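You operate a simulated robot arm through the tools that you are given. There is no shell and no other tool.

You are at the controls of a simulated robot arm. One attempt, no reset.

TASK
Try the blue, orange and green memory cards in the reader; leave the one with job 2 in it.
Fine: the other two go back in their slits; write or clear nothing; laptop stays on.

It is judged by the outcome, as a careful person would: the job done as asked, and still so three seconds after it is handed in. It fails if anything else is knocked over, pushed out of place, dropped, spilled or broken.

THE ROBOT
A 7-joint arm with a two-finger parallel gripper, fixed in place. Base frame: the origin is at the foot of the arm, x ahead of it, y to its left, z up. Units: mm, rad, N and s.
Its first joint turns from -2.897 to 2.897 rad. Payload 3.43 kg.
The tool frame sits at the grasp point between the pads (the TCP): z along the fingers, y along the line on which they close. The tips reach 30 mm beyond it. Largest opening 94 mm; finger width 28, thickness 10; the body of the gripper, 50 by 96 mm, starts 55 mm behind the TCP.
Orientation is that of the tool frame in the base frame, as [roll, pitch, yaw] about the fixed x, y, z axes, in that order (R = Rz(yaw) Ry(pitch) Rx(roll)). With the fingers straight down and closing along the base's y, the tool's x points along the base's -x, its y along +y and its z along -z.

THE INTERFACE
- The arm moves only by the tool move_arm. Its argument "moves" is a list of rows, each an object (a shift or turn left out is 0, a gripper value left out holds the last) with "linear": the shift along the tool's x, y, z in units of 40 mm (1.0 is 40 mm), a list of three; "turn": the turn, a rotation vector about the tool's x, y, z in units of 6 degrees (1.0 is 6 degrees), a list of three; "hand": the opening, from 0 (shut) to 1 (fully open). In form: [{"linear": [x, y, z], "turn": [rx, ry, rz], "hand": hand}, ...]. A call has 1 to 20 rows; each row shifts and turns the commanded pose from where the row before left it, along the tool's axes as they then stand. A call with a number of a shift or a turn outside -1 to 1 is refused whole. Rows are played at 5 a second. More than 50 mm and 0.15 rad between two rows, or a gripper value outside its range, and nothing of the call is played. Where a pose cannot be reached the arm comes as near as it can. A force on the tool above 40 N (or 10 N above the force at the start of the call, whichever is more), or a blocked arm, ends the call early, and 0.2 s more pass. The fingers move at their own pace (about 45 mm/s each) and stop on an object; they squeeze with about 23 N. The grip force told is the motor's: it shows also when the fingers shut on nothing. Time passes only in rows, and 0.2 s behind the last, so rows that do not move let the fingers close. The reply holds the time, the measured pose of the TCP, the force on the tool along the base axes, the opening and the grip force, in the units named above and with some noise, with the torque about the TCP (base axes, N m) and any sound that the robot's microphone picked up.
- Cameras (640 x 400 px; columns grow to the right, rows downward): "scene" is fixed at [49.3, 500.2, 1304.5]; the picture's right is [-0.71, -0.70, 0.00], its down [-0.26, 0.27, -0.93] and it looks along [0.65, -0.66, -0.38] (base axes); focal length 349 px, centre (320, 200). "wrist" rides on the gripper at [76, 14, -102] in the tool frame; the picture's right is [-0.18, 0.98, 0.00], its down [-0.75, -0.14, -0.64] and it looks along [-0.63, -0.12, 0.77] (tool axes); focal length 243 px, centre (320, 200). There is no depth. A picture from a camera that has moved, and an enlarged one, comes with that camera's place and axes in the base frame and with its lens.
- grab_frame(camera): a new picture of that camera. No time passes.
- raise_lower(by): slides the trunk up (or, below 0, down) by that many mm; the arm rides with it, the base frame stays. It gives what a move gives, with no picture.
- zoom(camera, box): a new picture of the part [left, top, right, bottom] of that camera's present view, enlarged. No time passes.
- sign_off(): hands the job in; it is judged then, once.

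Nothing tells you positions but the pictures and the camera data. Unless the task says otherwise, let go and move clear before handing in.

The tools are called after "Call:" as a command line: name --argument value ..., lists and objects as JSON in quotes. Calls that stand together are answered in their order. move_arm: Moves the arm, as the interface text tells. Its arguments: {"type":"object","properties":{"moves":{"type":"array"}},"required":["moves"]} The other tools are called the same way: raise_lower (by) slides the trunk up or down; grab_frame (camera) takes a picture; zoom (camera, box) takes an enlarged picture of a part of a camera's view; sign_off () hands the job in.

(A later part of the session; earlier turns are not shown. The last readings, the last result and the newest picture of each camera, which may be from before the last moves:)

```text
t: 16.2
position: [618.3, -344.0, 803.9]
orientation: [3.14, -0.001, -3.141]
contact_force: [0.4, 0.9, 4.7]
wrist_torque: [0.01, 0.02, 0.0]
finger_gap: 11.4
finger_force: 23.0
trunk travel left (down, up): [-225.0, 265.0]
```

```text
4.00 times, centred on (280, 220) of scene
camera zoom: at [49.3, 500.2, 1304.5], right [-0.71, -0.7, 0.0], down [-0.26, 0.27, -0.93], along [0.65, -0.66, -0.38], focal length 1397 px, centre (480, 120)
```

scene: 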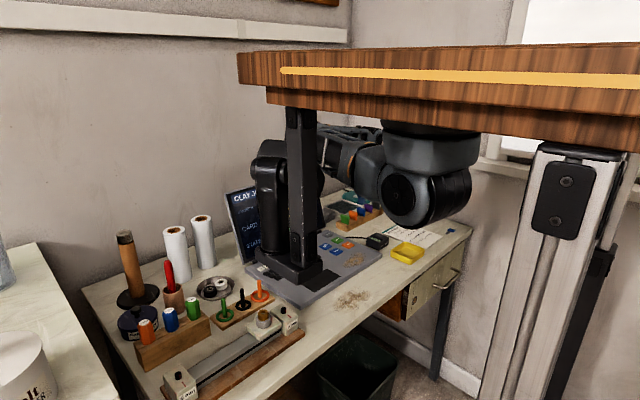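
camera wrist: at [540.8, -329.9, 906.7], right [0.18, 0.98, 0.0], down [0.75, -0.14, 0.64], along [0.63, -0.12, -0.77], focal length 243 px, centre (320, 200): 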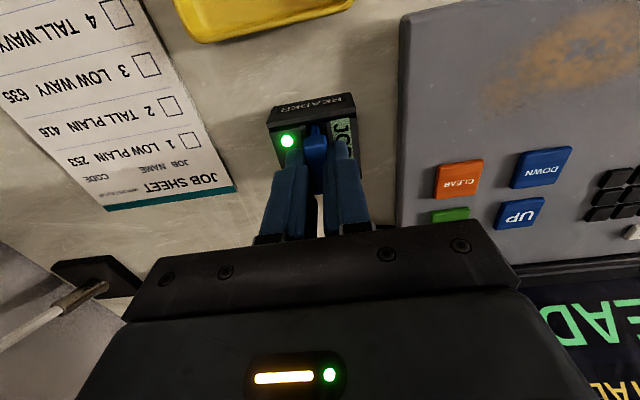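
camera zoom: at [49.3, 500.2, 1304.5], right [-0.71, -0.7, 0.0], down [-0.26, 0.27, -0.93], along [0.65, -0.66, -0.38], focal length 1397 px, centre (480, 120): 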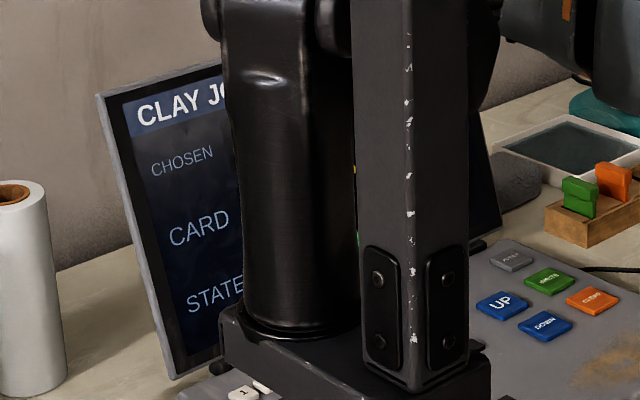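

The reader says JOB 2 for blue, and the screen's CARD line begins "TAL…". I'll release it and lift the hand clear to read the whole screen.

Call:
move_arm --moves '[{"hand": 0.33}, {"hand": 0.33}, {"hand": 0.33}]'

Call:
zoom --camera "scene" --box '[360, 215, 410, 255]'

Call:
zoom --camera "wrist" --box '[260, 90, 380, 190]'

```text
t: 17.0
position: [617.3, -344.0, 804.5]
orientation: [3.141, 0.0, -3.141]
contact_force: [0.7, 0.2, 0.5]
wrist_torque: [-0.02, -0.01, -0.01]
finger_gap: 30.7
finger_force: 0.1
trunk travel left (down, up): [-225.0, 265.0]
```

```text
10.00 times, centred on (385, 235) of scene
camera zoom: at [49.3, 500.2, 1304.5], right [-0.71, -0.7, 0.0], down [-0.26, 0.27, -0.93], along [0.65, -0.66, -0.38], focal length 3494 px, centre (-330, -150)
```

zoom: 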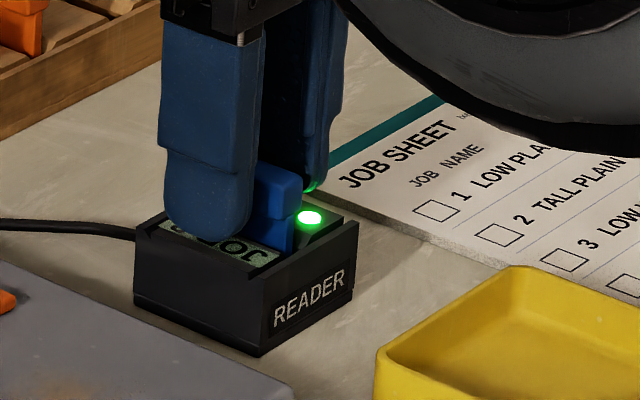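

```text
4.00 times, centred on (320, 140) of wrist
camera zoom: at [540.8, -329.9, 906.5], right [0.18, 0.98, 0.0], down [0.75, -0.14, 0.64], along [0.63, -0.12, -0.77], focal length 970 px, centre (320, 440)
```

zoom: 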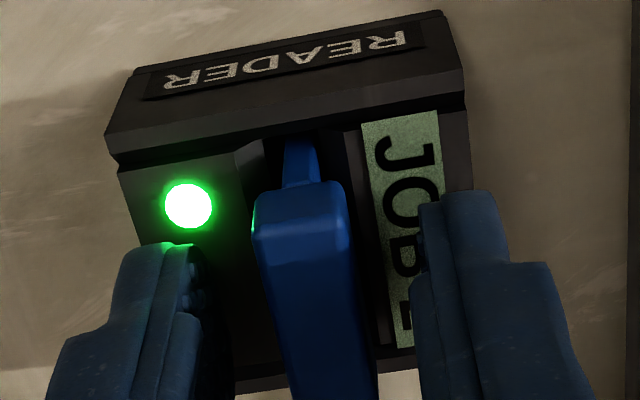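

Blue stays seated and the display stays on. I'll rise straight up and shift to read the full laptop screen.

Call:
move_arm --moves '[{"linear": [0, 0, -0.2]}, {"linear": [0, 0, -0.6]}, {"linear": [0, 0, -0.9]}, {"linear": [0, 0, -0.9]}, {"linear": [0, 0, -0.9]}, {"linear": [-0.2, 0.4, -0.8]}, {"linear": [-0.375, 0.69, -0.87]}, {"linear": [0, 0, 0]}, {"linear": [0, 0, 0]}]'

Call:
grab_frame --camera "wrist"

Call:
zoom --camera "scene" --box '[360, 215, 410, 255]'

```text
t: 19.0
position: [640.2, -301.7, 1009.2]
orientation: [3.141, 0.001, 3.141]
contact_force: [0.0, -0.6, 0.3]
wrist_torque: [0.0, -0.01, -0.02]
finger_gap: 30.7
finger_force: 0.0
trunk travel left (down, up): [-225.0, 265.0]
```

```text
taken
camera wrist: at [563.7, -287.6, 1112.6], right [0.18, 0.98, 0.0], down [0.75, -0.14, 0.64], along [0.63, -0.12, -0.77], focal length 243 px, centre (320, 200)
```

wrist: 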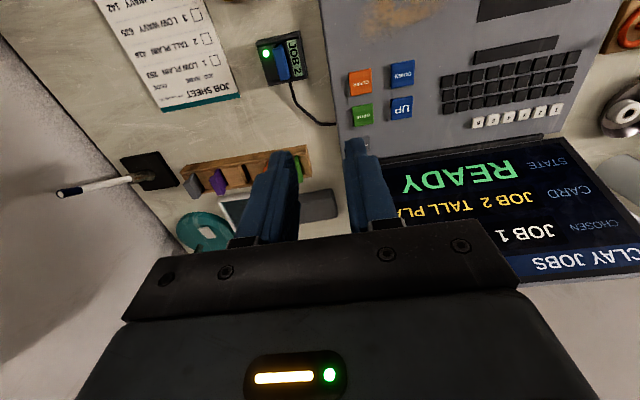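

```text
10.00 times, centred on (385, 235) of scene
camera zoom: at [49.3, 500.2, 1304.5], right [-0.71, -0.7, 0.0], down [-0.26, 0.27, -0.93], along [0.65, -0.66, -0.38], focal length 3494 px, centre (-330, -150)
```

zoom: 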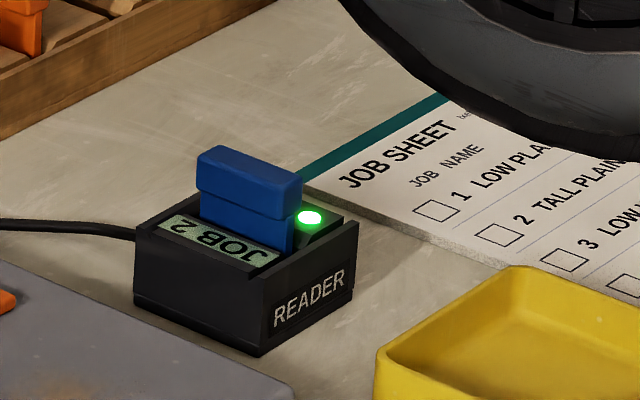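

The screen's CARD line reads "JOB 2 TALL PLA…". I'll zoom to read it fully.

Call:
zoom --camera "wrist" --box '[380, 140, 640, 285]'

Call:
zoom --camera "wrist" --box '[240, 25, 340, 100]'

Call:
zoom --camera "wrist" --box '[170, 130, 330, 230]'

```text
2.46 times, centred on (510, 212) of wrist
camera zoom: at [563.7, -287.6, 1112.6], right [0.18, 0.98, 0.0], down [0.75, -0.14, 0.64], along [0.63, -0.12, -0.77], focal length 597 px, centre (-148, 169)
```

zoom: 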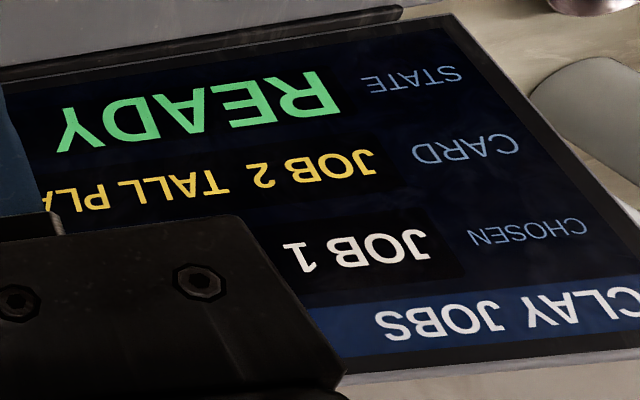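

```text
5.33 times, centred on (290, 62) of wrist
camera zoom: at [563.7, -287.6, 1112.6], right [0.18, 0.98, 0.0], down [0.75, -0.14, 0.64], along [0.63, -0.12, -0.77], focal length 1294 px, centre (480, 933)
```

zoom: 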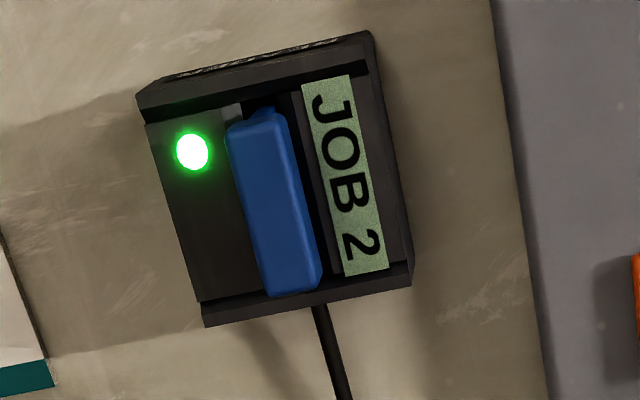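

```text
4.00 times, centred on (250, 180) of wrist
camera zoom: at [563.7, -287.6, 1112.6], right [0.18, 0.98, 0.0], down [0.75, -0.14, 0.64], along [0.63, -0.12, -0.77], focal length 970 px, centre (600, 280)
```

zoom: 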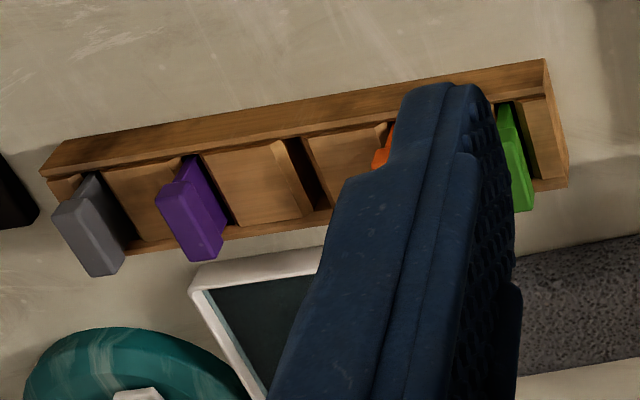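

Blue is confirmed as JOB 2 TALL PLAIN, matching the sheet. You asked for all three to be tried, so I'll put blue back in its own slit, test orange and green, then return blue to the reader. First I'll go back down over blue.

Call:
move_arm --moves '[{"linear": [0.2, -0.4, 0.6], "hand": 0.33}, {"linear": [0.375, -0.69, 0.7]}, {"linear": [0, 0, 0.9]}, {"linear": [0, 0, 0.9]}, {"linear": [0, 0, 0]}, {"linear": [0, 0, 0.5]}, {"linear": [0, 0, 0.5]}, {"linear": [0, 0, 0.3]}, {"linear": [0, 0, 0]}, {"linear": [0, 0, 0]}]'

Call:
zoom --camera "wrist" --box '[260, 90, 380, 210]'

Call:
zoom --camera "scene" --box '[360, 200, 410, 255]'

```text
t: 21.2
position: [616.9, -344.4, 835.0]
orientation: [3.142, 0.001, -3.14]
contact_force: [0.1, -0.6, 0.6]
wrist_torque: [0.05, 0.02, 0.0]
finger_gap: 31.1
finger_force: 0.1
trunk travel left (down, up): [-225.0, 265.0]
```

```text
3.33 times, centred on (320, 150) of wrist
camera zoom: at [541.3, -329.7, 937.2], right [0.18, 0.98, 0.0], down [0.75, -0.14, 0.64], along [0.63, -0.12, -0.77], focal length 809 px, centre (320, 367)
```

zoom: 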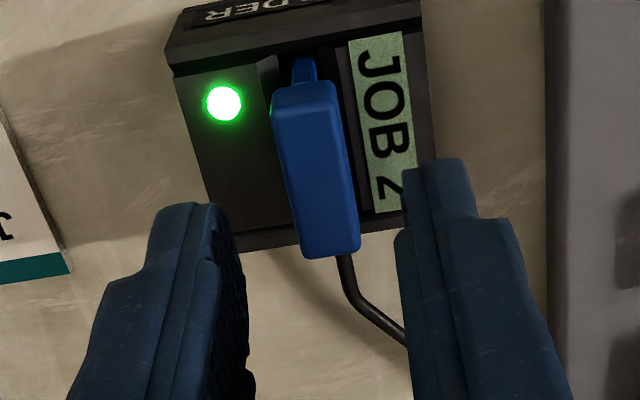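

```text
7.27 times, centred on (385, 228) of scene
camera zoom: at [49.3, 500.2, 1304.5], right [-0.71, -0.7, 0.0], down [-0.26, 0.27, -0.93], along [0.65, -0.66, -0.38], focal length 2541 px, centre (-153, 0)
```

zoom: 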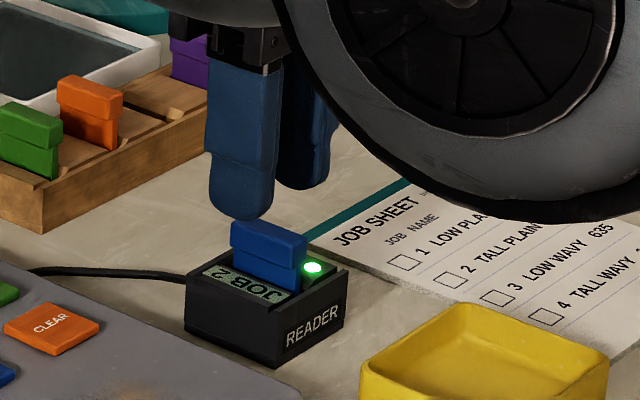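

The hand is aligned over blue. I'll lower the last 31 mm and close on the head.

Call:
move_arm --moves '[{"linear": [0, 0, 0.3]}, {"linear": [0, 0, 0.3]}, {"linear": [0, 0, 0.16]}, {"linear": [0, 0, 0]}, {"hand": 0}, {"hand": 0}, {"hand": 0}, {"hand": 0}]'

Call:
zoom --camera "wrist" --box '[260, 90, 380, 210]'

```text
t: 23.0
position: [616.5, -343.8, 803.7]
orientation: [3.141, 0.0, 3.141]
contact_force: [0.6, -0.7, -0.5]
wrist_torque: [0.02, 0.01, 0.01]
finger_gap: 11.4
finger_force: 23.5
trunk travel left (down, up): [-225.0, 265.0]
```

```text
3.33 times, centred on (320, 150) of wrist
camera zoom: at [541.1, -329.6, 906.8], right [0.18, 0.98, 0.0], down [0.75, -0.14, 0.64], along [0.63, -0.12, -0.77], focal length 809 px, centre (320, 367)
```

zoom: 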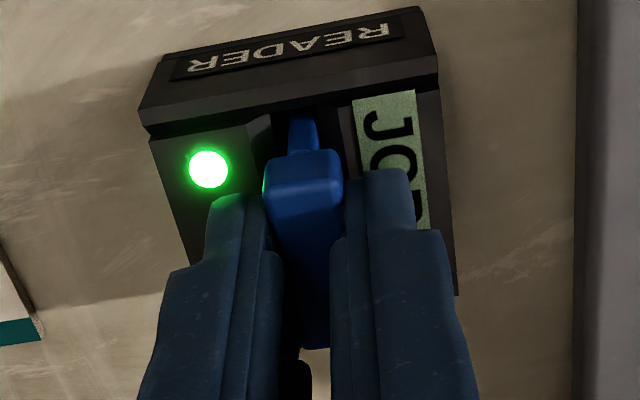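

Gripped. I'll pull it straight up slowly.

Call:
move_arm --moves '[{"linear": [0, 0, -0.15]}, {"linear": [0, 0, -0.25]}, {"linear": [0, 0, -0.35]}, {"linear": [0, 0, -0.45]}, {"linear": [0, 0, -0.5]}, {"linear": [0, 0, -0.31]}, {"linear": [0, 0, 0]}]'

Call:
grab_frame --camera "wrist"

Call:
zoom --camera "scene" --box '[340, 190, 420, 255]'

```text
t: 24.6
position: [616.9, -343.9, 885.2]
orientation: [-3.141, 0.001, -3.141]
contact_force: [-0.1, -0.9, 0.1]
wrist_torque: [0.0, -0.02, -0.01]
finger_gap: 11.5
finger_force: 23.1
trunk travel left (down, up): [-225.0, 265.0]
```

```text
taken
camera wrist: at [541.2, -329.3, 987.4], right [0.18, 0.98, 0.0], down [0.75, -0.14, 0.64], along [0.63, -0.12, -0.77], focal length 243 px, centre (320, 200)
```

wrist: 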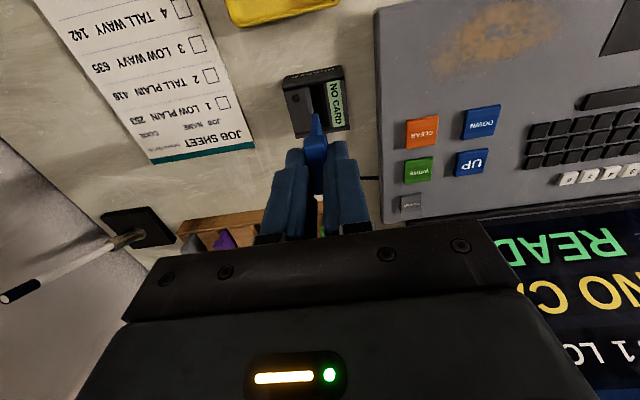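

```text
6.15 times, centred on (380, 222) of scene
camera zoom: at [49.3, 500.2, 1304.5], right [-0.71, -0.7, 0.0], down [-0.26, 0.27, -0.93], along [0.65, -0.66, -0.38], focal length 2150 px, centre (-49, 62)
```

zoom: 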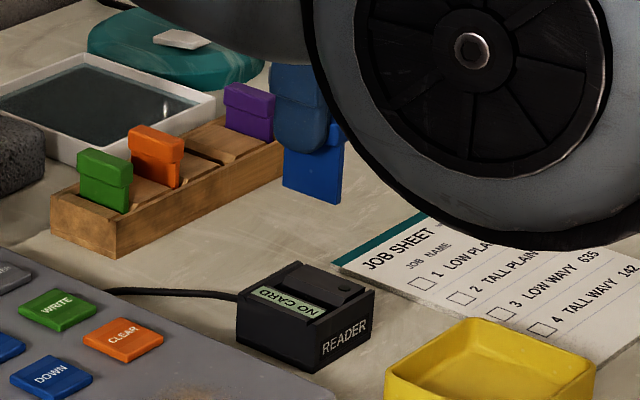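

Clean removal, and the reader is unmoved and shows NO CARD. I'll return blue over its slit.

Call:
move_arm --moves '[{"linear": [-0.4, -0.28, 0]}, {"linear": [-0.7, -0.5, 0]}, {"linear": [-0.8, -0.57, 0]}, {"linear": [-0.8, -0.57, 0]}, {"linear": [-0.7, -0.5, 0]}, {"linear": [-0.475, -0.3575, 0]}, {"linear": [0, 0, 0]}, {"linear": [0, 0, 0.4]}, {"linear": [0, 0, 0.3]}, {"linear": [0, 0, 0]}]'

Call:
zoom --camera "wrist" --box '[270, 90, 370, 170]'

Call:
zoom --camera "scene" --box '[320, 180, 400, 230]'

```text
t: 26.8
position: [772.9, -454.3, 856.7]
orientation: [-3.14, 0.0, -3.141]
contact_force: [-0.4, -0.3, 0.5]
wrist_torque: [-0.02, 0.02, 0.0]
finger_gap: 11.5
finger_force: 22.9
trunk travel left (down, up): [-225.0, 265.0]
```

```text
5.00 times, centred on (320, 130) of wrist
camera zoom: at [696.2, -440.4, 959.2], right [0.18, 0.98, 0.0], down [0.75, -0.14, 0.64], along [0.63, -0.12, -0.77], focal length 1213 px, centre (320, 550)
```

zoom: 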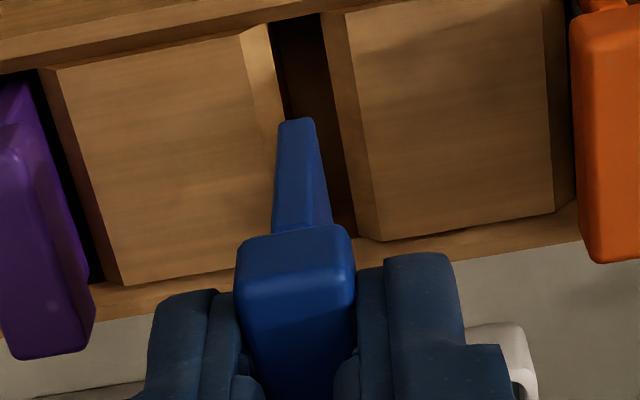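

```text
8.00 times, centred on (360, 205) of scene
camera zoom: at [49.3, 500.2, 1304.5], right [-0.71, -0.7, 0.0], down [-0.26, 0.27, -0.93], along [0.65, -0.66, -0.38], focal length 2795 px, centre (0, 160)
```

zoom: 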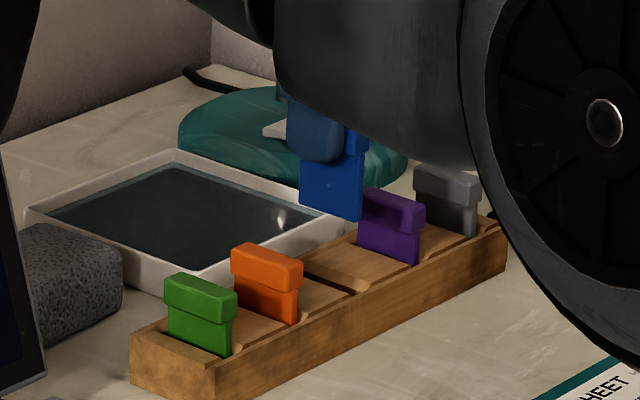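

Blue is aligned over its empty slit to within half a millimetre. I'll lower it in.

Call:
move_arm --moves '[{"linear": [0, 0, 0.3]}, {"linear": [0, 0, 0.3]}, {"linear": [0, 0, 0.15]}, {"linear": [0, 0, 0.15]}, {"linear": [0, 0, 0]}]'

Call:
zoom --camera "wrist" --box '[270, 90, 370, 170]'

Call:
zoom --camera "scene" --box '[320, 180, 400, 230]'

```text
t: 28.0
position: [772.5, -453.9, 820.1]
orientation: [-3.141, 0.0, 3.142]
contact_force: [-0.1, 0.6, -0.3]
wrist_torque: [0.0, -0.02, 0.0]
finger_gap: 11.4
finger_force: 23.7
trunk travel left (down, up): [-225.0, 265.0]
```

```text
5.00 times, centred on (320, 130) of wrist
camera zoom: at [696.1, -440.5, 922.8], right [0.18, 0.98, 0.0], down [0.75, -0.14, 0.64], along [0.63, -0.12, -0.77], focal length 1213 px, centre (320, 550)
```

zoom: 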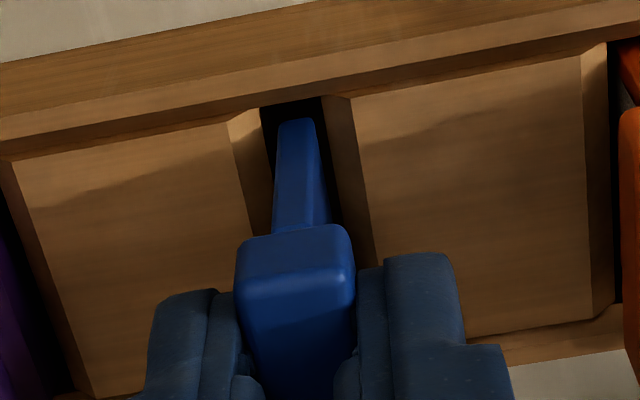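

```text
8.00 times, centred on (360, 205) of scene
camera zoom: at [49.3, 500.2, 1304.5], right [-0.71, -0.7, 0.0], down [-0.26, 0.27, -0.93], along [0.65, -0.66, -0.38], focal length 2795 px, centre (0, 160)
```

zoom: 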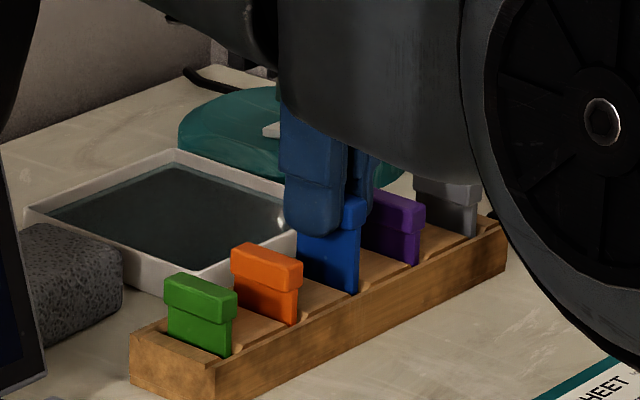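

It's entering the slit cleanly. I'll lower the last 16 mm to its original height.

Call:
move_arm --moves '[{"linear": [0, 0, 0.1]}, {"linear": [0, 0, 0.1]}, {"linear": [0, 0, 0.08]}, {"linear": [0, 0, 0.06]}, {"linear": [0, 0, 0.04]}, {"linear": [0, 0, 0]}]'

Call:
zoom --camera "scene" --box '[320, 180, 400, 230]'

```text
t: 29.4
position: [772.1, -454.8, 805.1]
orientation: [-3.141, 0.001, 3.142]
contact_force: [0.4, 0.3, 0.3]
wrist_torque: [-0.01, 0.0, -0.03]
finger_gap: 11.4
finger_force: 23.6
trunk travel left (down, up): [-225.0, 265.0]
```

```text
8.00 times, centred on (360, 205) of scene
camera zoom: at [49.3, 500.2, 1304.5], right [-0.71, -0.7, 0.0], down [-0.26, 0.27, -0.93], along [0.65, -0.66, -0.38], focal length 2795 px, centre (0, 160)
```

zoom: 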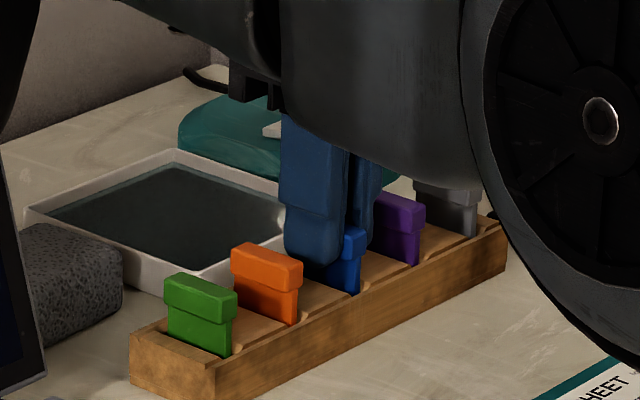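

No force, at original height. I'll release, rise, and shift over to orange.

Call:
move_arm --moves '[{"hand": 0.36}, {"hand": 0.36}, {"hand": 0.36}, {"linear": [0, 0, -0.3]}, {"linear": [0, 0, -0.5]}, {"linear": [0, 0, -0.36]}, {"linear": [0, 0.6, 0]}, {"linear": [0, 0.56, 0]}, {"linear": [0, 0, 0]}, {"linear": [0, 0, 0]}]'

Call:
zoom --camera "wrist" --box '[240, 90, 400, 210]'

Call:
zoom --camera "scene" --box '[320, 180, 400, 230]'

```text
t: 31.6
position: [772.6, -409.2, 850.7]
orientation: [-3.14, 0.0, 3.141]
contact_force: [0.2, -0.4, 0.0]
wrist_torque: [0.03, -0.02, -0.02]
finger_gap: 33.7
finger_force: 0.0
trunk travel left (down, up): [-225.0, 265.0]
```

```text
3.33 times, centred on (320, 150) of wrist
camera zoom: at [696.1, -394.3, 953.8], right [0.18, 0.98, 0.0], down [0.75, -0.14, 0.64], along [0.63, -0.12, -0.77], focal length 809 px, centre (320, 367)
```

zoom: 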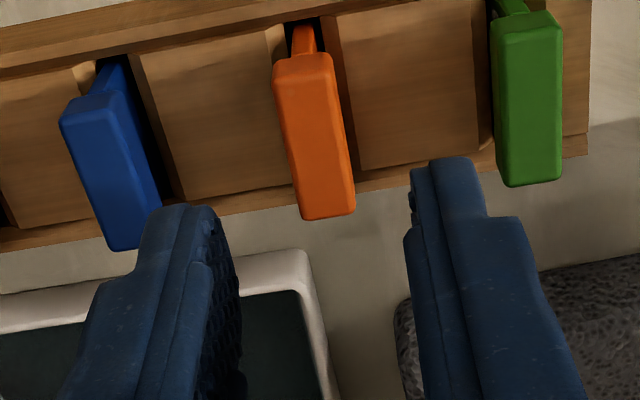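

```text
8.00 times, centred on (360, 205) of scene
camera zoom: at [49.3, 500.2, 1304.5], right [-0.71, -0.7, 0.0], down [-0.26, 0.27, -0.93], along [0.65, -0.66, -0.38], focal length 2795 px, centre (0, 160)
```

zoom: 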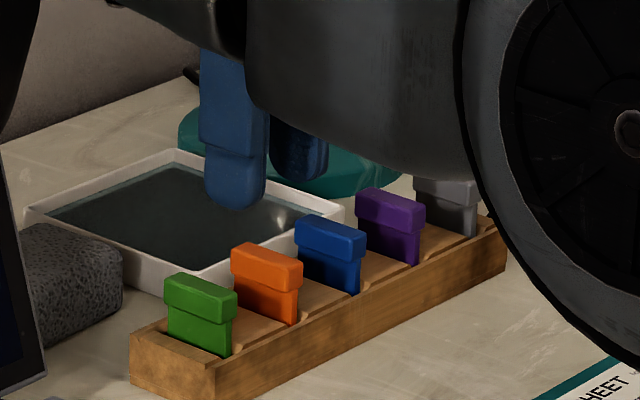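

Blue is back in its slit, and orange sits centred at about (771.5, -408.8). I'll descend and grip orange the same way.

Call:
move_arm --moves '[{"linear": [0, -0.0125, 0.3]}, {"linear": [0, 0, 0.4]}, {"linear": [0, 0, 0.3]}, {"linear": [0, 0, 0.18]}, {"linear": [0, 0, 0]}]'

Call:
zoom --camera "wrist" --box '[260, 120, 380, 220]'

Call:
zoom --camera "scene" --box '[320, 180, 400, 230]'

```text
t: 32.8
position: [773.3, -409.0, 803.4]
orientation: [3.14, 0.0, -3.141]
contact_force: [0.3, 0.2, -0.3]
wrist_torque: [0.0, 0.0, -0.01]
finger_gap: 33.5
finger_force: 0.1
trunk travel left (down, up): [-225.0, 265.0]
```

```text
4.00 times, centred on (320, 170) of wrist
camera zoom: at [695.9, -395.0, 906.8], right [0.18, 0.98, 0.0], down [0.75, -0.14, 0.64], along [0.63, -0.12, -0.77], focal length 970 px, centre (320, 320)
```

zoom: 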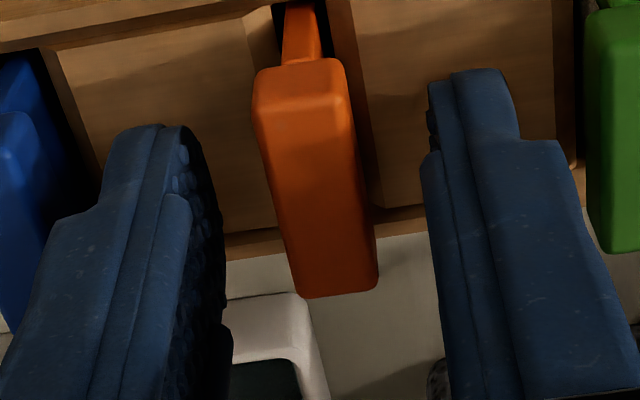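

```text
8.00 times, centred on (360, 205) of scene
camera zoom: at [49.3, 500.2, 1304.5], right [-0.71, -0.7, 0.0], down [-0.26, 0.27, -0.93], along [0.65, -0.66, -0.38], focal length 2795 px, centre (0, 160)
```

zoom: 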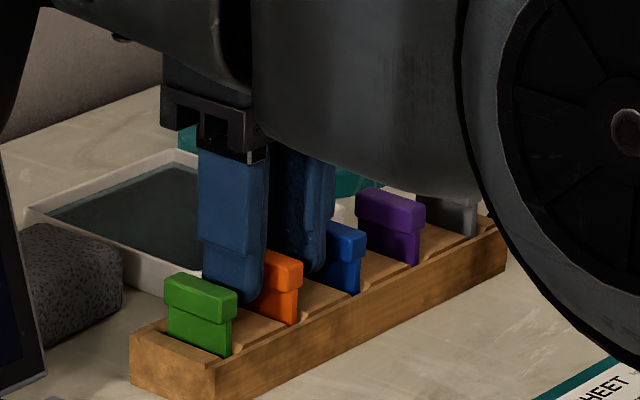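

Orange is centred between the fingers, clear of blue and green. I'll close and lift.

Call:
move_arm --moves '[{"hand": 0}, {"hand": 0}, {"hand": 0}, {"hand": 0}, {"linear": [0, 0, -0.2]}, {"linear": [0, 0, -0.3]}, {"linear": [0, 0, -0.4]}, {"linear": [0, 0, -0.5]}, {"linear": [0, 0, -0.6]}, {"linear": [0, 0, 0]}]'

Call:
zoom --camera "wrist" --box '[200, 40, 440, 220]'

Call:
zoom --camera "scene" --box '[320, 160, 400, 230]'

```text
t: 35.0
position: [771.7, -408.8, 884.2]
orientation: [3.141, -0.001, 3.141]
contact_force: [-0.2, -0.2, 0.5]
wrist_torque: [0.01, 0.0, -0.01]
finger_gap: 11.0
finger_force: 22.8
trunk travel left (down, up): [-225.0, 265.0]
```

```text
2.22 times, centred on (320, 130) of wrist
camera zoom: at [695.7, -395.1, 987.0], right [0.18, 0.98, 0.0], down [0.75, -0.14, 0.64], along [0.63, -0.12, -0.77], focal length 539 px, centre (320, 356)
```

zoom: 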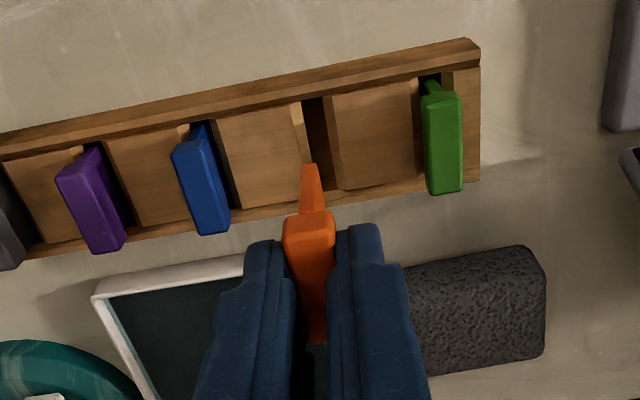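

```text
5.71 times, centred on (360, 195) of scene
camera zoom: at [49.3, 500.2, 1304.5], right [-0.71, -0.7, 0.0], down [-0.26, 0.27, -0.93], along [0.65, -0.66, -0.38], focal length 1996 px, centre (91, 229)
```

zoom: 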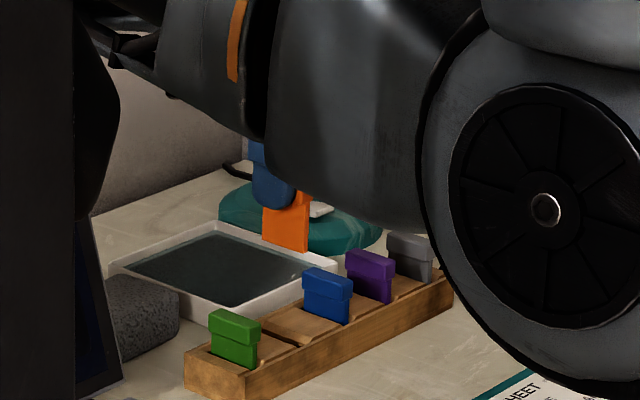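

Orange is out cleanly. I'll carry it over the reader at the same position and lower it to just above the slot.

Call:
move_arm --moves '[{"linear": [0.4, 0.17, 0]}, {"linear": [0.7, 0.29, 0]}, {"linear": [0.8, 0.34, 0]}, {"linear": [0.8, 0.34, 0]}, {"linear": [0.7, 0.29, 0]}, {"linear": [0.475, 0.2, 0]}, {"linear": [0, 0, 0]}, {"linear": [0, 0, 0.5]}, {"linear": [0, 0, 0.4]}, {"linear": [0, 0, 0]}]'

Call:
zoom --camera "wrist" --box '[280, 90, 360, 150]'

Call:
zoom --camera "scene" --box '[360, 215, 410, 255]'

```text
t: 37.2
position: [617.4, -343.1, 847.5]
orientation: [3.141, 0.0, 3.141]
contact_force: [-0.5, 0.7, -0.5]
wrist_torque: [0.02, -0.01, -0.01]
finger_gap: 11.6
finger_force: 22.6
trunk travel left (down, up): [-225.0, 265.0]
```

```text
6.67 times, centred on (320, 120) of wrist
camera zoom: at [541.0, -329.8, 950.7], right [0.18, 0.98, 0.0], down [0.75, -0.14, 0.64], along [0.63, -0.12, -0.77], focal length 1618 px, centre (320, 733)
```

zoom: 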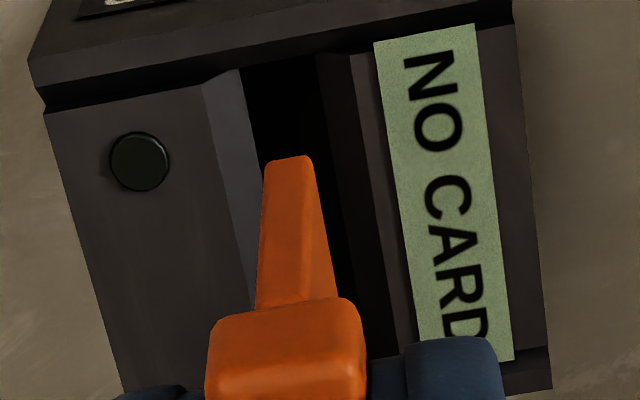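

```text
10.00 times, centred on (385, 235) of scene
camera zoom: at [49.3, 500.2, 1304.5], right [-0.71, -0.7, 0.0], down [-0.26, 0.27, -0.93], along [0.65, -0.66, -0.38], focal length 3494 px, centre (-330, -150)
```

zoom: 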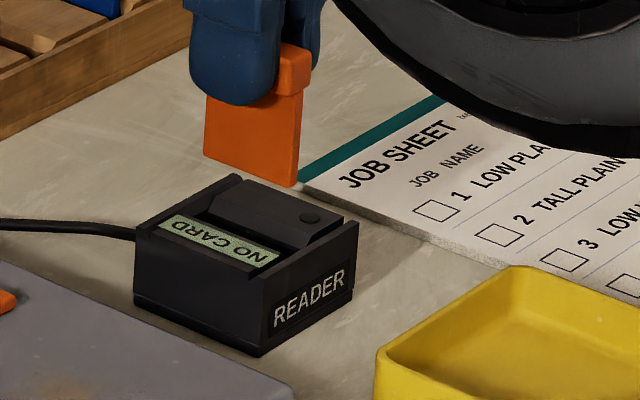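

Orange is in the same relative spot as blue was. I'll insert it with slowing steps.

Call:
move_arm --moves '[{"linear": [0, 0, 0.15]}, {"linear": [0, 0, 0.15]}, {"linear": [0, 0, 0.15]}, {"linear": [0, 0, 0.15]}, {"linear": [0, 0, 0.1]}, {"linear": [0, 0, 0.1]}, {"linear": [0, 0, 0.1]}, {"linear": [0, 0, 0.08]}, {"linear": [0, 0, 0.05]}, {"linear": [0, 0, 0.04]}, {"linear": [0, 0, 0.04]}, {"linear": [0, 0, 0]}]'

Call:
zoom --camera "scene" --box '[360, 215, 410, 255]'

Call:
grab_frame --camera "wrist"

```text
t: 39.8
position: [617.7, -344.5, 803.9]
orientation: [-3.141, 0.0, 3.14]
contact_force: [0.4, -0.3, 2.2]
wrist_torque: [0.03, -0.02, 0.01]
finger_gap: 11.6
finger_force: 23.7
trunk travel left (down, up): [-225.0, 265.0]
```

```text
10.00 times, centred on (385, 235) of scene
camera zoom: at [49.3, 500.2, 1304.5], right [-0.71, -0.7, 0.0], down [-0.26, 0.27, -0.93], along [0.65, -0.66, -0.38], focal length 3494 px, centre (-330, -150)
```

zoom: 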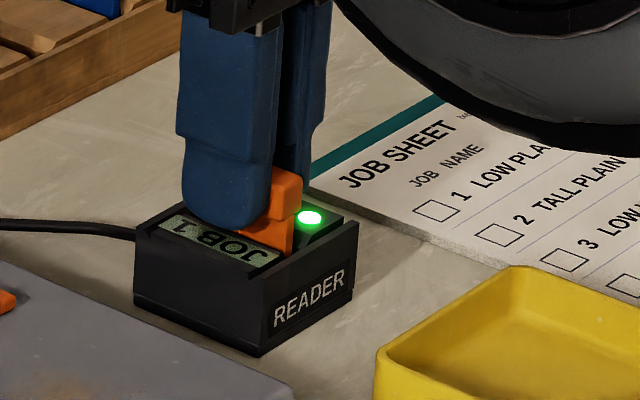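

```text
taken
camera wrist: at [540.8, -329.7, 906.8], right [0.18, 0.98, 0.0], down [0.75, -0.14, 0.64], along [0.63, -0.12, -0.77], focal length 243 px, centre (320, 200)
```

wrist: 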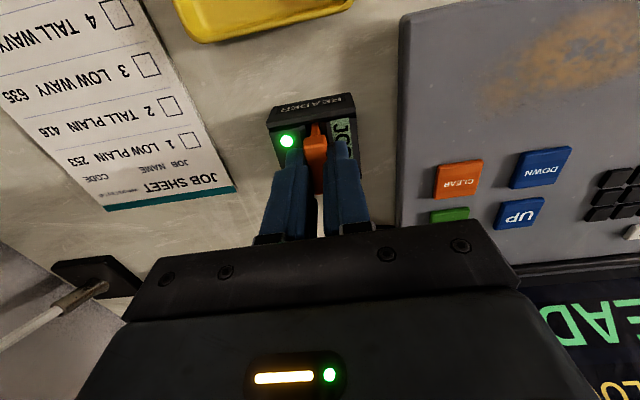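

Orange shows JOB 1 on the display. I'll zoom to confirm, then pull it straight back out without letting go.

Call:
zoom --camera "scene" --box '[370, 230, 400, 250]'

Call:
move_arm --moves '[{"linear": [0, 0, -0.15]}, {"linear": [0, 0, -0.25]}, {"linear": [0, 0, -0.35]}, {"linear": [0, 0, -0.45]}, {"linear": [0, 0, -0.5]}, {"linear": [0, 0, -0.31]}, {"linear": [0, 0, 0]}]'

Call:
zoom --camera "scene" --box '[340, 190, 420, 255]'

```text
16.00 times, centred on (385, 240) of scene
camera zoom: at [49.3, 500.2, 1304.5], right [-0.71, -0.7, 0.0], down [-0.26, 0.27, -0.93], along [0.65, -0.66, -0.38], focal length 5590 px, centre (-720, -440)
```

zoom: 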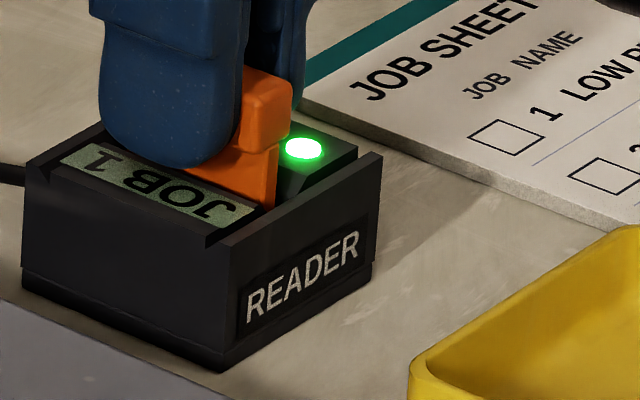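

```text
t: 41.4
position: [616.5, -344.2, 885.1]
orientation: [-3.141, 0.0, 3.141]
contact_force: [-0.7, -0.3, -0.1]
wrist_torque: [-0.02, -0.04, -0.03]
finger_gap: 11.7
finger_force: 23.1
trunk travel left (down, up): [-225.0, 265.0]
```

```text
6.15 times, centred on (380, 222) of scene
camera zoom: at [49.3, 500.2, 1304.5], right [-0.71, -0.7, 0.0], down [-0.26, 0.27, -0.93], along [0.65, -0.66, -0.38], focal length 2150 px, centre (-49, 62)
```

zoom: 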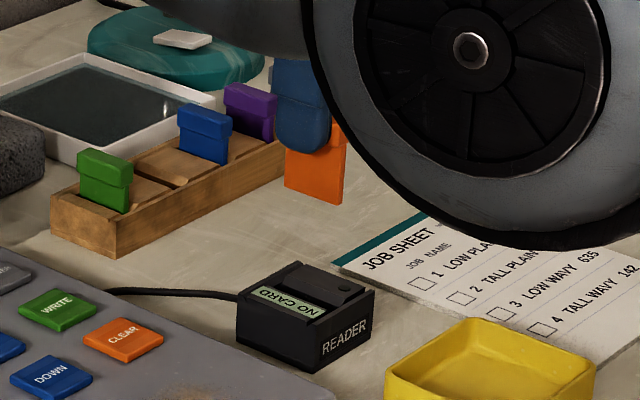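

Orange is JOB 1 and came out cleanly. I'll return it over its slit.

Call:
move_arm --moves '[{"linear": [-0.4, -0.17, 0]}, {"linear": [-0.7, -0.29, 0]}, {"linear": [-0.8, -0.34, 0]}, {"linear": [-0.8, -0.34, 0]}, {"linear": [-0.7, -0.29, 0]}, {"linear": [-0.475, -0.2, 0]}, {"linear": [0, 0, 0]}, {"linear": [0, 0, 0.4]}, {"linear": [0, 0, 0.3]}, {"linear": [0, 0, 0]}]'

Call:
zoom --camera "wrist" --box '[270, 90, 370, 170]'

Call:
zoom --camera "scene" --box '[320, 180, 400, 230]'

```text
t: 43.6
position: [771.8, -408.9, 855.6]
orientation: [3.14, 0.0, 3.141]
contact_force: [0.2, 0.9, 0.2]
wrist_torque: [0.0, 0.01, 0.0]
finger_gap: 11.6
finger_force: 22.7
trunk travel left (down, up): [-225.0, 265.0]
```

```text
5.00 times, centred on (320, 130) of wrist
camera zoom: at [695.3, -394.8, 958.6], right [0.18, 0.98, 0.0], down [0.75, -0.14, 0.64], along [0.63, -0.12, -0.77], focal length 1213 px, centre (320, 550)
```

zoom: 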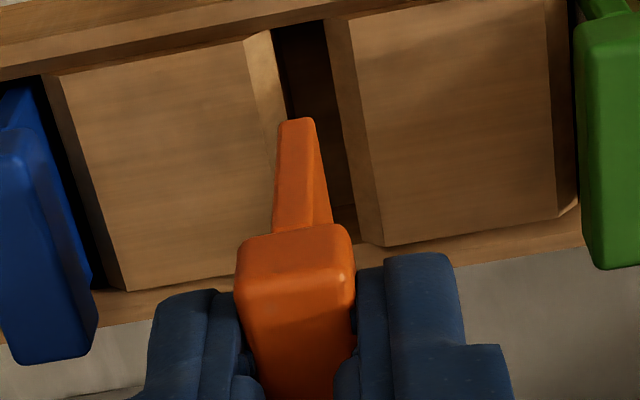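

```text
8.00 times, centred on (360, 205) of scene
camera zoom: at [49.3, 500.2, 1304.5], right [-0.71, -0.7, 0.0], down [-0.26, 0.27, -0.93], along [0.65, -0.66, -0.38], focal length 2795 px, centre (0, 160)
```

zoom: 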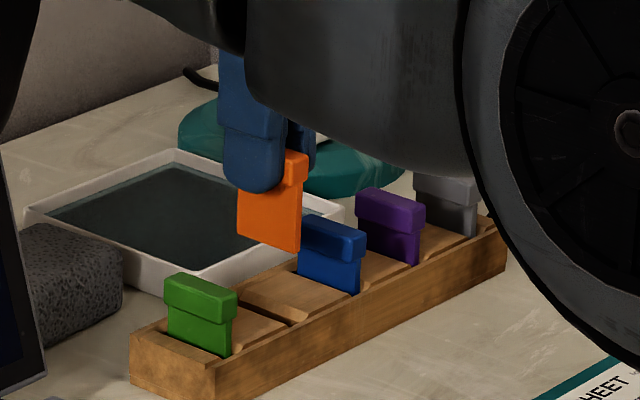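

Orange is aligned over its slit, about 0.4 mm off in y, which I'll correct. Lowering it in.

Call:
move_arm --moves '[{"linear": [0, 0.0075, 0.3]}, {"linear": [0, 0, 0.3]}, {"linear": [0, 0, 0.15]}, {"linear": [0, 0, 0.15]}, {"linear": [0, 0, 0]}]'

Call:
zoom --camera "wrist" --box '[270, 90, 370, 170]'

Call:
zoom --camera "scene" --box '[320, 180, 400, 230]'

```text
t: 44.8
position: [772.2, -408.7, 818.8]
orientation: [-3.141, 0.001, 3.141]
contact_force: [-0.3, -0.2, 0.1]
wrist_torque: [-0.02, 0.02, 0.03]
finger_gap: 11.3
finger_force: 23.2
trunk travel left (down, up): [-225.0, 265.0]
```

```text
5.00 times, centred on (320, 130) of wrist
camera zoom: at [696.0, -394.5, 922.7], right [0.18, 0.98, 0.0], down [0.75, -0.14, 0.64], along [0.63, -0.12, -0.77], focal length 1213 px, centre (320, 550)
```

zoom: 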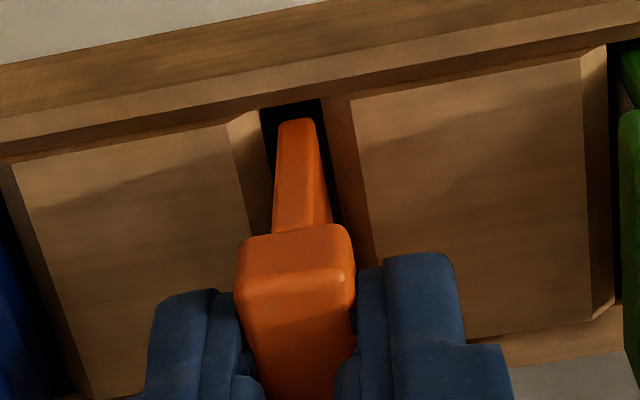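

```text
8.00 times, centred on (360, 205) of scene
camera zoom: at [49.3, 500.2, 1304.5], right [-0.71, -0.7, 0.0], down [-0.26, 0.27, -0.93], along [0.65, -0.66, -0.38], focal length 2795 px, centre (0, 160)
```

zoom: 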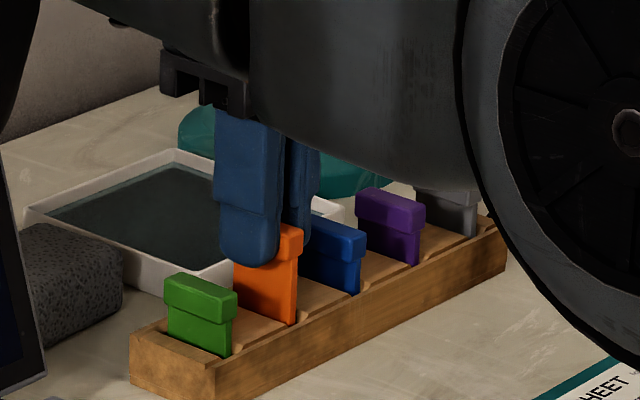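

Orange is entering cleanly. I'll lower the last 15 mm, release, rise and shift over to green.

Call:
move_arm --moves '[{"linear": [0, 0, 0.1]}, {"linear": [0, 0, 0.1]}, {"linear": [0, 0, 0.08]}, {"linear": [0, 0, 0.06]}, {"linear": [0, 0, 0.04]}, {"linear": [0, 0, 0]}, {"hand": 0.36}, {"hand": 0.36}, {"hand": 0.36}, {"linear": [0, 0, -0.3]}, {"linear": [0, 0, -0.5]}, {"linear": [0, 0, -0.36]}, {"linear": [0, 0.6, 0]}, {"linear": [0, 0.55, 0]}, {"linear": [0, 0, 0]}, {"linear": [0, 0, 0]}]'

Call:
zoom --camera "wrist" --box '[240, 90, 400, 210]'

Call:
zoom --camera "scene" --box '[320, 180, 400, 230]'

```text
t: 48.2
position: [771.8, -363.0, 851.3]
orientation: [-3.141, 0.0, -3.141]
contact_force: [-0.4, 0.5, 0.3]
wrist_torque: [0.03, 0.01, 0.0]
finger_gap: 33.8
finger_force: 0.1
trunk travel left (down, up): [-225.0, 265.0]
```

```text
3.33 times, centred on (320, 150) of wrist
camera zoom: at [696.1, -348.4, 953.9], right [0.18, 0.98, 0.0], down [0.75, -0.14, 0.64], along [0.63, -0.12, -0.77], focal length 809 px, centre (320, 367)
```

zoom: 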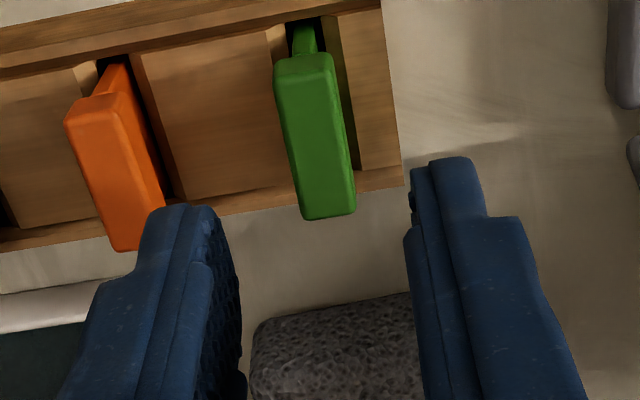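

```text
8.00 times, centred on (360, 205) of scene
camera zoom: at [49.3, 500.2, 1304.5], right [-0.71, -0.7, 0.0], down [-0.26, 0.27, -0.93], along [0.65, -0.66, -0.38], focal length 2795 px, centre (0, 160)
```

zoom: 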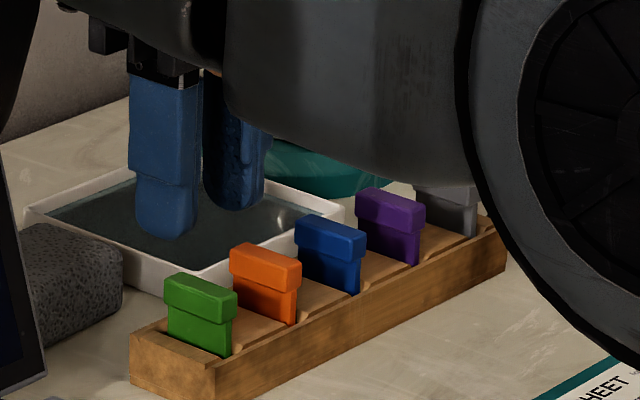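

Orange is back in place. Green is centred at about (772, -362.8), and the laptop screen edge is about 40 mm clear of the gripper body. I'll descend on green.

Call:
move_arm --moves '[{"linear": [0, -0.0075, 0.3]}, {"linear": [0, 0, 0.4]}, {"linear": [0, 0, 0.3]}, {"linear": [0, 0, 0.18]}, {"linear": [0, 0, 0]}]'

Call:
zoom --camera "wrist" --box '[260, 120, 380, 220]'

Call:
zoom --camera "scene" --box '[300, 160, 400, 230]'

```text
t: 49.4
position: [772.3, -362.5, 803.7]
orientation: [3.141, -0.001, 3.141]
contact_force: [0.1, 0.6, 0.1]
wrist_torque: [0.0, 0.03, 0.0]
finger_gap: 33.8
finger_force: 0.0
trunk travel left (down, up): [-225.0, 265.0]
```

```text
4.00 times, centred on (320, 170) of wrist
camera zoom: at [696.0, -348.7, 906.3], right [0.18, 0.98, 0.0], down [0.75, -0.14, 0.64], along [0.63, -0.12, -0.77], focal length 970 px, centre (320, 320)
```

zoom: 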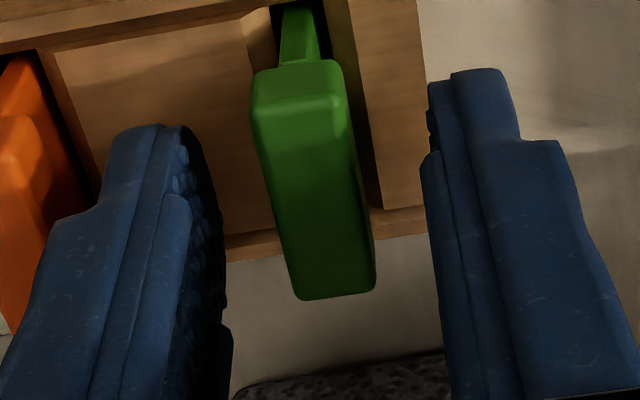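

```text
5.71 times, centred on (350, 195) of scene
camera zoom: at [49.3, 500.2, 1304.5], right [-0.71, -0.7, 0.0], down [-0.26, 0.27, -0.93], along [0.65, -0.66, -0.38], focal length 1996 px, centre (149, 229)
```

zoom: 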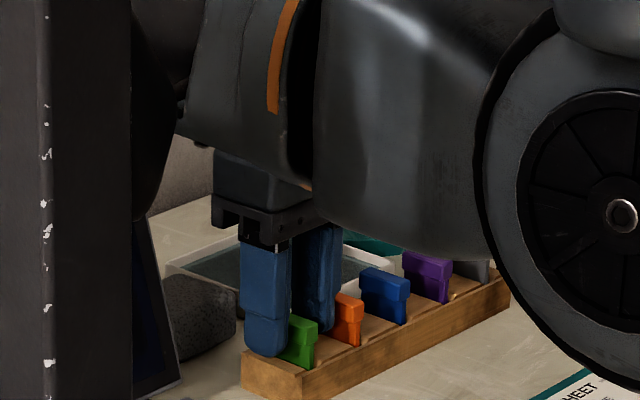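

Green is centred between the fingers with everything else clear. I'll close and lift.

Call:
move_arm --moves '[{"hand": 0}, {"hand": 0}, {"hand": 0}, {"hand": 0}, {"linear": [0, 0, -0.2]}, {"linear": [0, 0, -0.3]}, {"linear": [0, 0, -0.4]}, {"linear": [0, 0, -0.5]}, {"linear": [0, 0, -0.6]}, {"linear": [0, 0, 0]}]'

Call:
zoom --camera "wrist" --box '[200, 40, 440, 220]'

Call:
zoom --camera "scene" --box '[300, 160, 400, 230]'

```text
t: 51.6
position: [772.8, -363.1, 884.6]
orientation: [3.141, 0.0, -3.141]
contact_force: [0.5, 0.7, -0.4]
wrist_torque: [0.01, 0.0, -0.02]
finger_gap: 11.1
finger_force: 22.7
trunk travel left (down, up): [-225.0, 265.0]
```

```text
2.22 times, centred on (320, 130) of wrist
camera zoom: at [696.2, -349.2, 987.7], right [0.18, 0.98, 0.0], down [0.75, -0.14, 0.64], along [0.63, -0.12, -0.77], focal length 539 px, centre (320, 356)
```

zoom: 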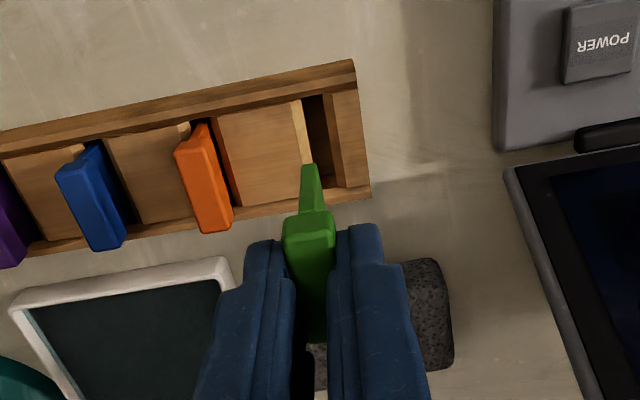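

```text
5.71 times, centred on (350, 195) of scene
camera zoom: at [49.3, 500.2, 1304.5], right [-0.71, -0.7, 0.0], down [-0.26, 0.27, -0.93], along [0.65, -0.66, -0.38], focal length 1996 px, centre (149, 229)
```

zoom: 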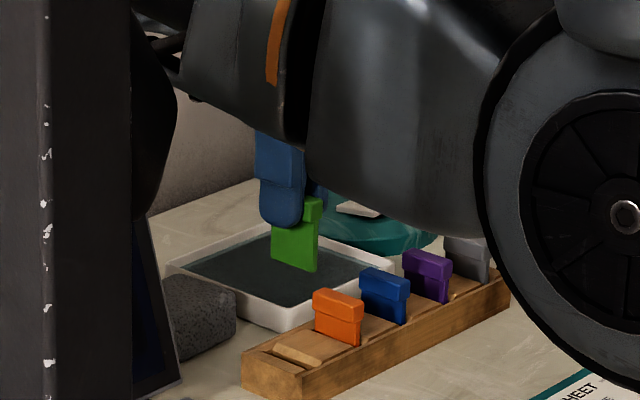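

Green is out cleanly. I'll carry it over the reader and lower it to just above the slot.

Call:
move_arm --moves '[{"linear": [0.4, 0.05, 0]}, {"linear": [0.7, 0.09, 0]}, {"linear": [0.8, 0.1, 0]}, {"linear": [0.8, 0.1, 0]}, {"linear": [0.7, 0.08, 0]}, {"linear": [0.475, 0.06, 0]}, {"linear": [0, 0, 0]}, {"linear": [0, 0, 0.5]}, {"linear": [0, 0, 0.4]}, {"linear": [0, 0, 0]}]'

Call:
zoom --camera "wrist" --box '[280, 90, 360, 150]'

Call:
zoom --camera "scene" --box '[360, 215, 410, 255]'

```text
t: 53.8
position: [617.6, -343.3, 847.2]
orientation: [-3.141, 0.0, -3.141]
contact_force: [0.1, 0.5, 0.0]
wrist_torque: [-0.02, 0.05, 0.04]
finger_gap: 11.2
finger_force: 23.0
trunk travel left (down, up): [-225.0, 265.0]
```

```text
6.67 times, centred on (320, 120) of wrist
camera zoom: at [540.6, -329.9, 950.9], right [0.18, 0.98, 0.0], down [0.75, -0.14, 0.64], along [0.63, -0.12, -0.77], focal length 1618 px, centre (320, 733)
```

zoom: 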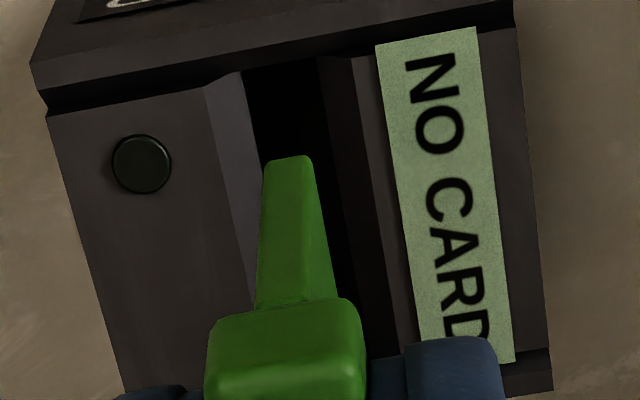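

```text
10.00 times, centred on (385, 235) of scene
camera zoom: at [49.3, 500.2, 1304.5], right [-0.71, -0.7, 0.0], down [-0.26, 0.27, -0.93], along [0.65, -0.66, -0.38], focal length 3494 px, centre (-330, -150)
```

zoom: 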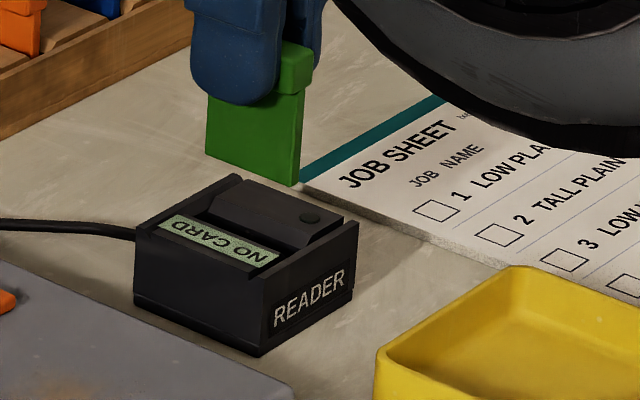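

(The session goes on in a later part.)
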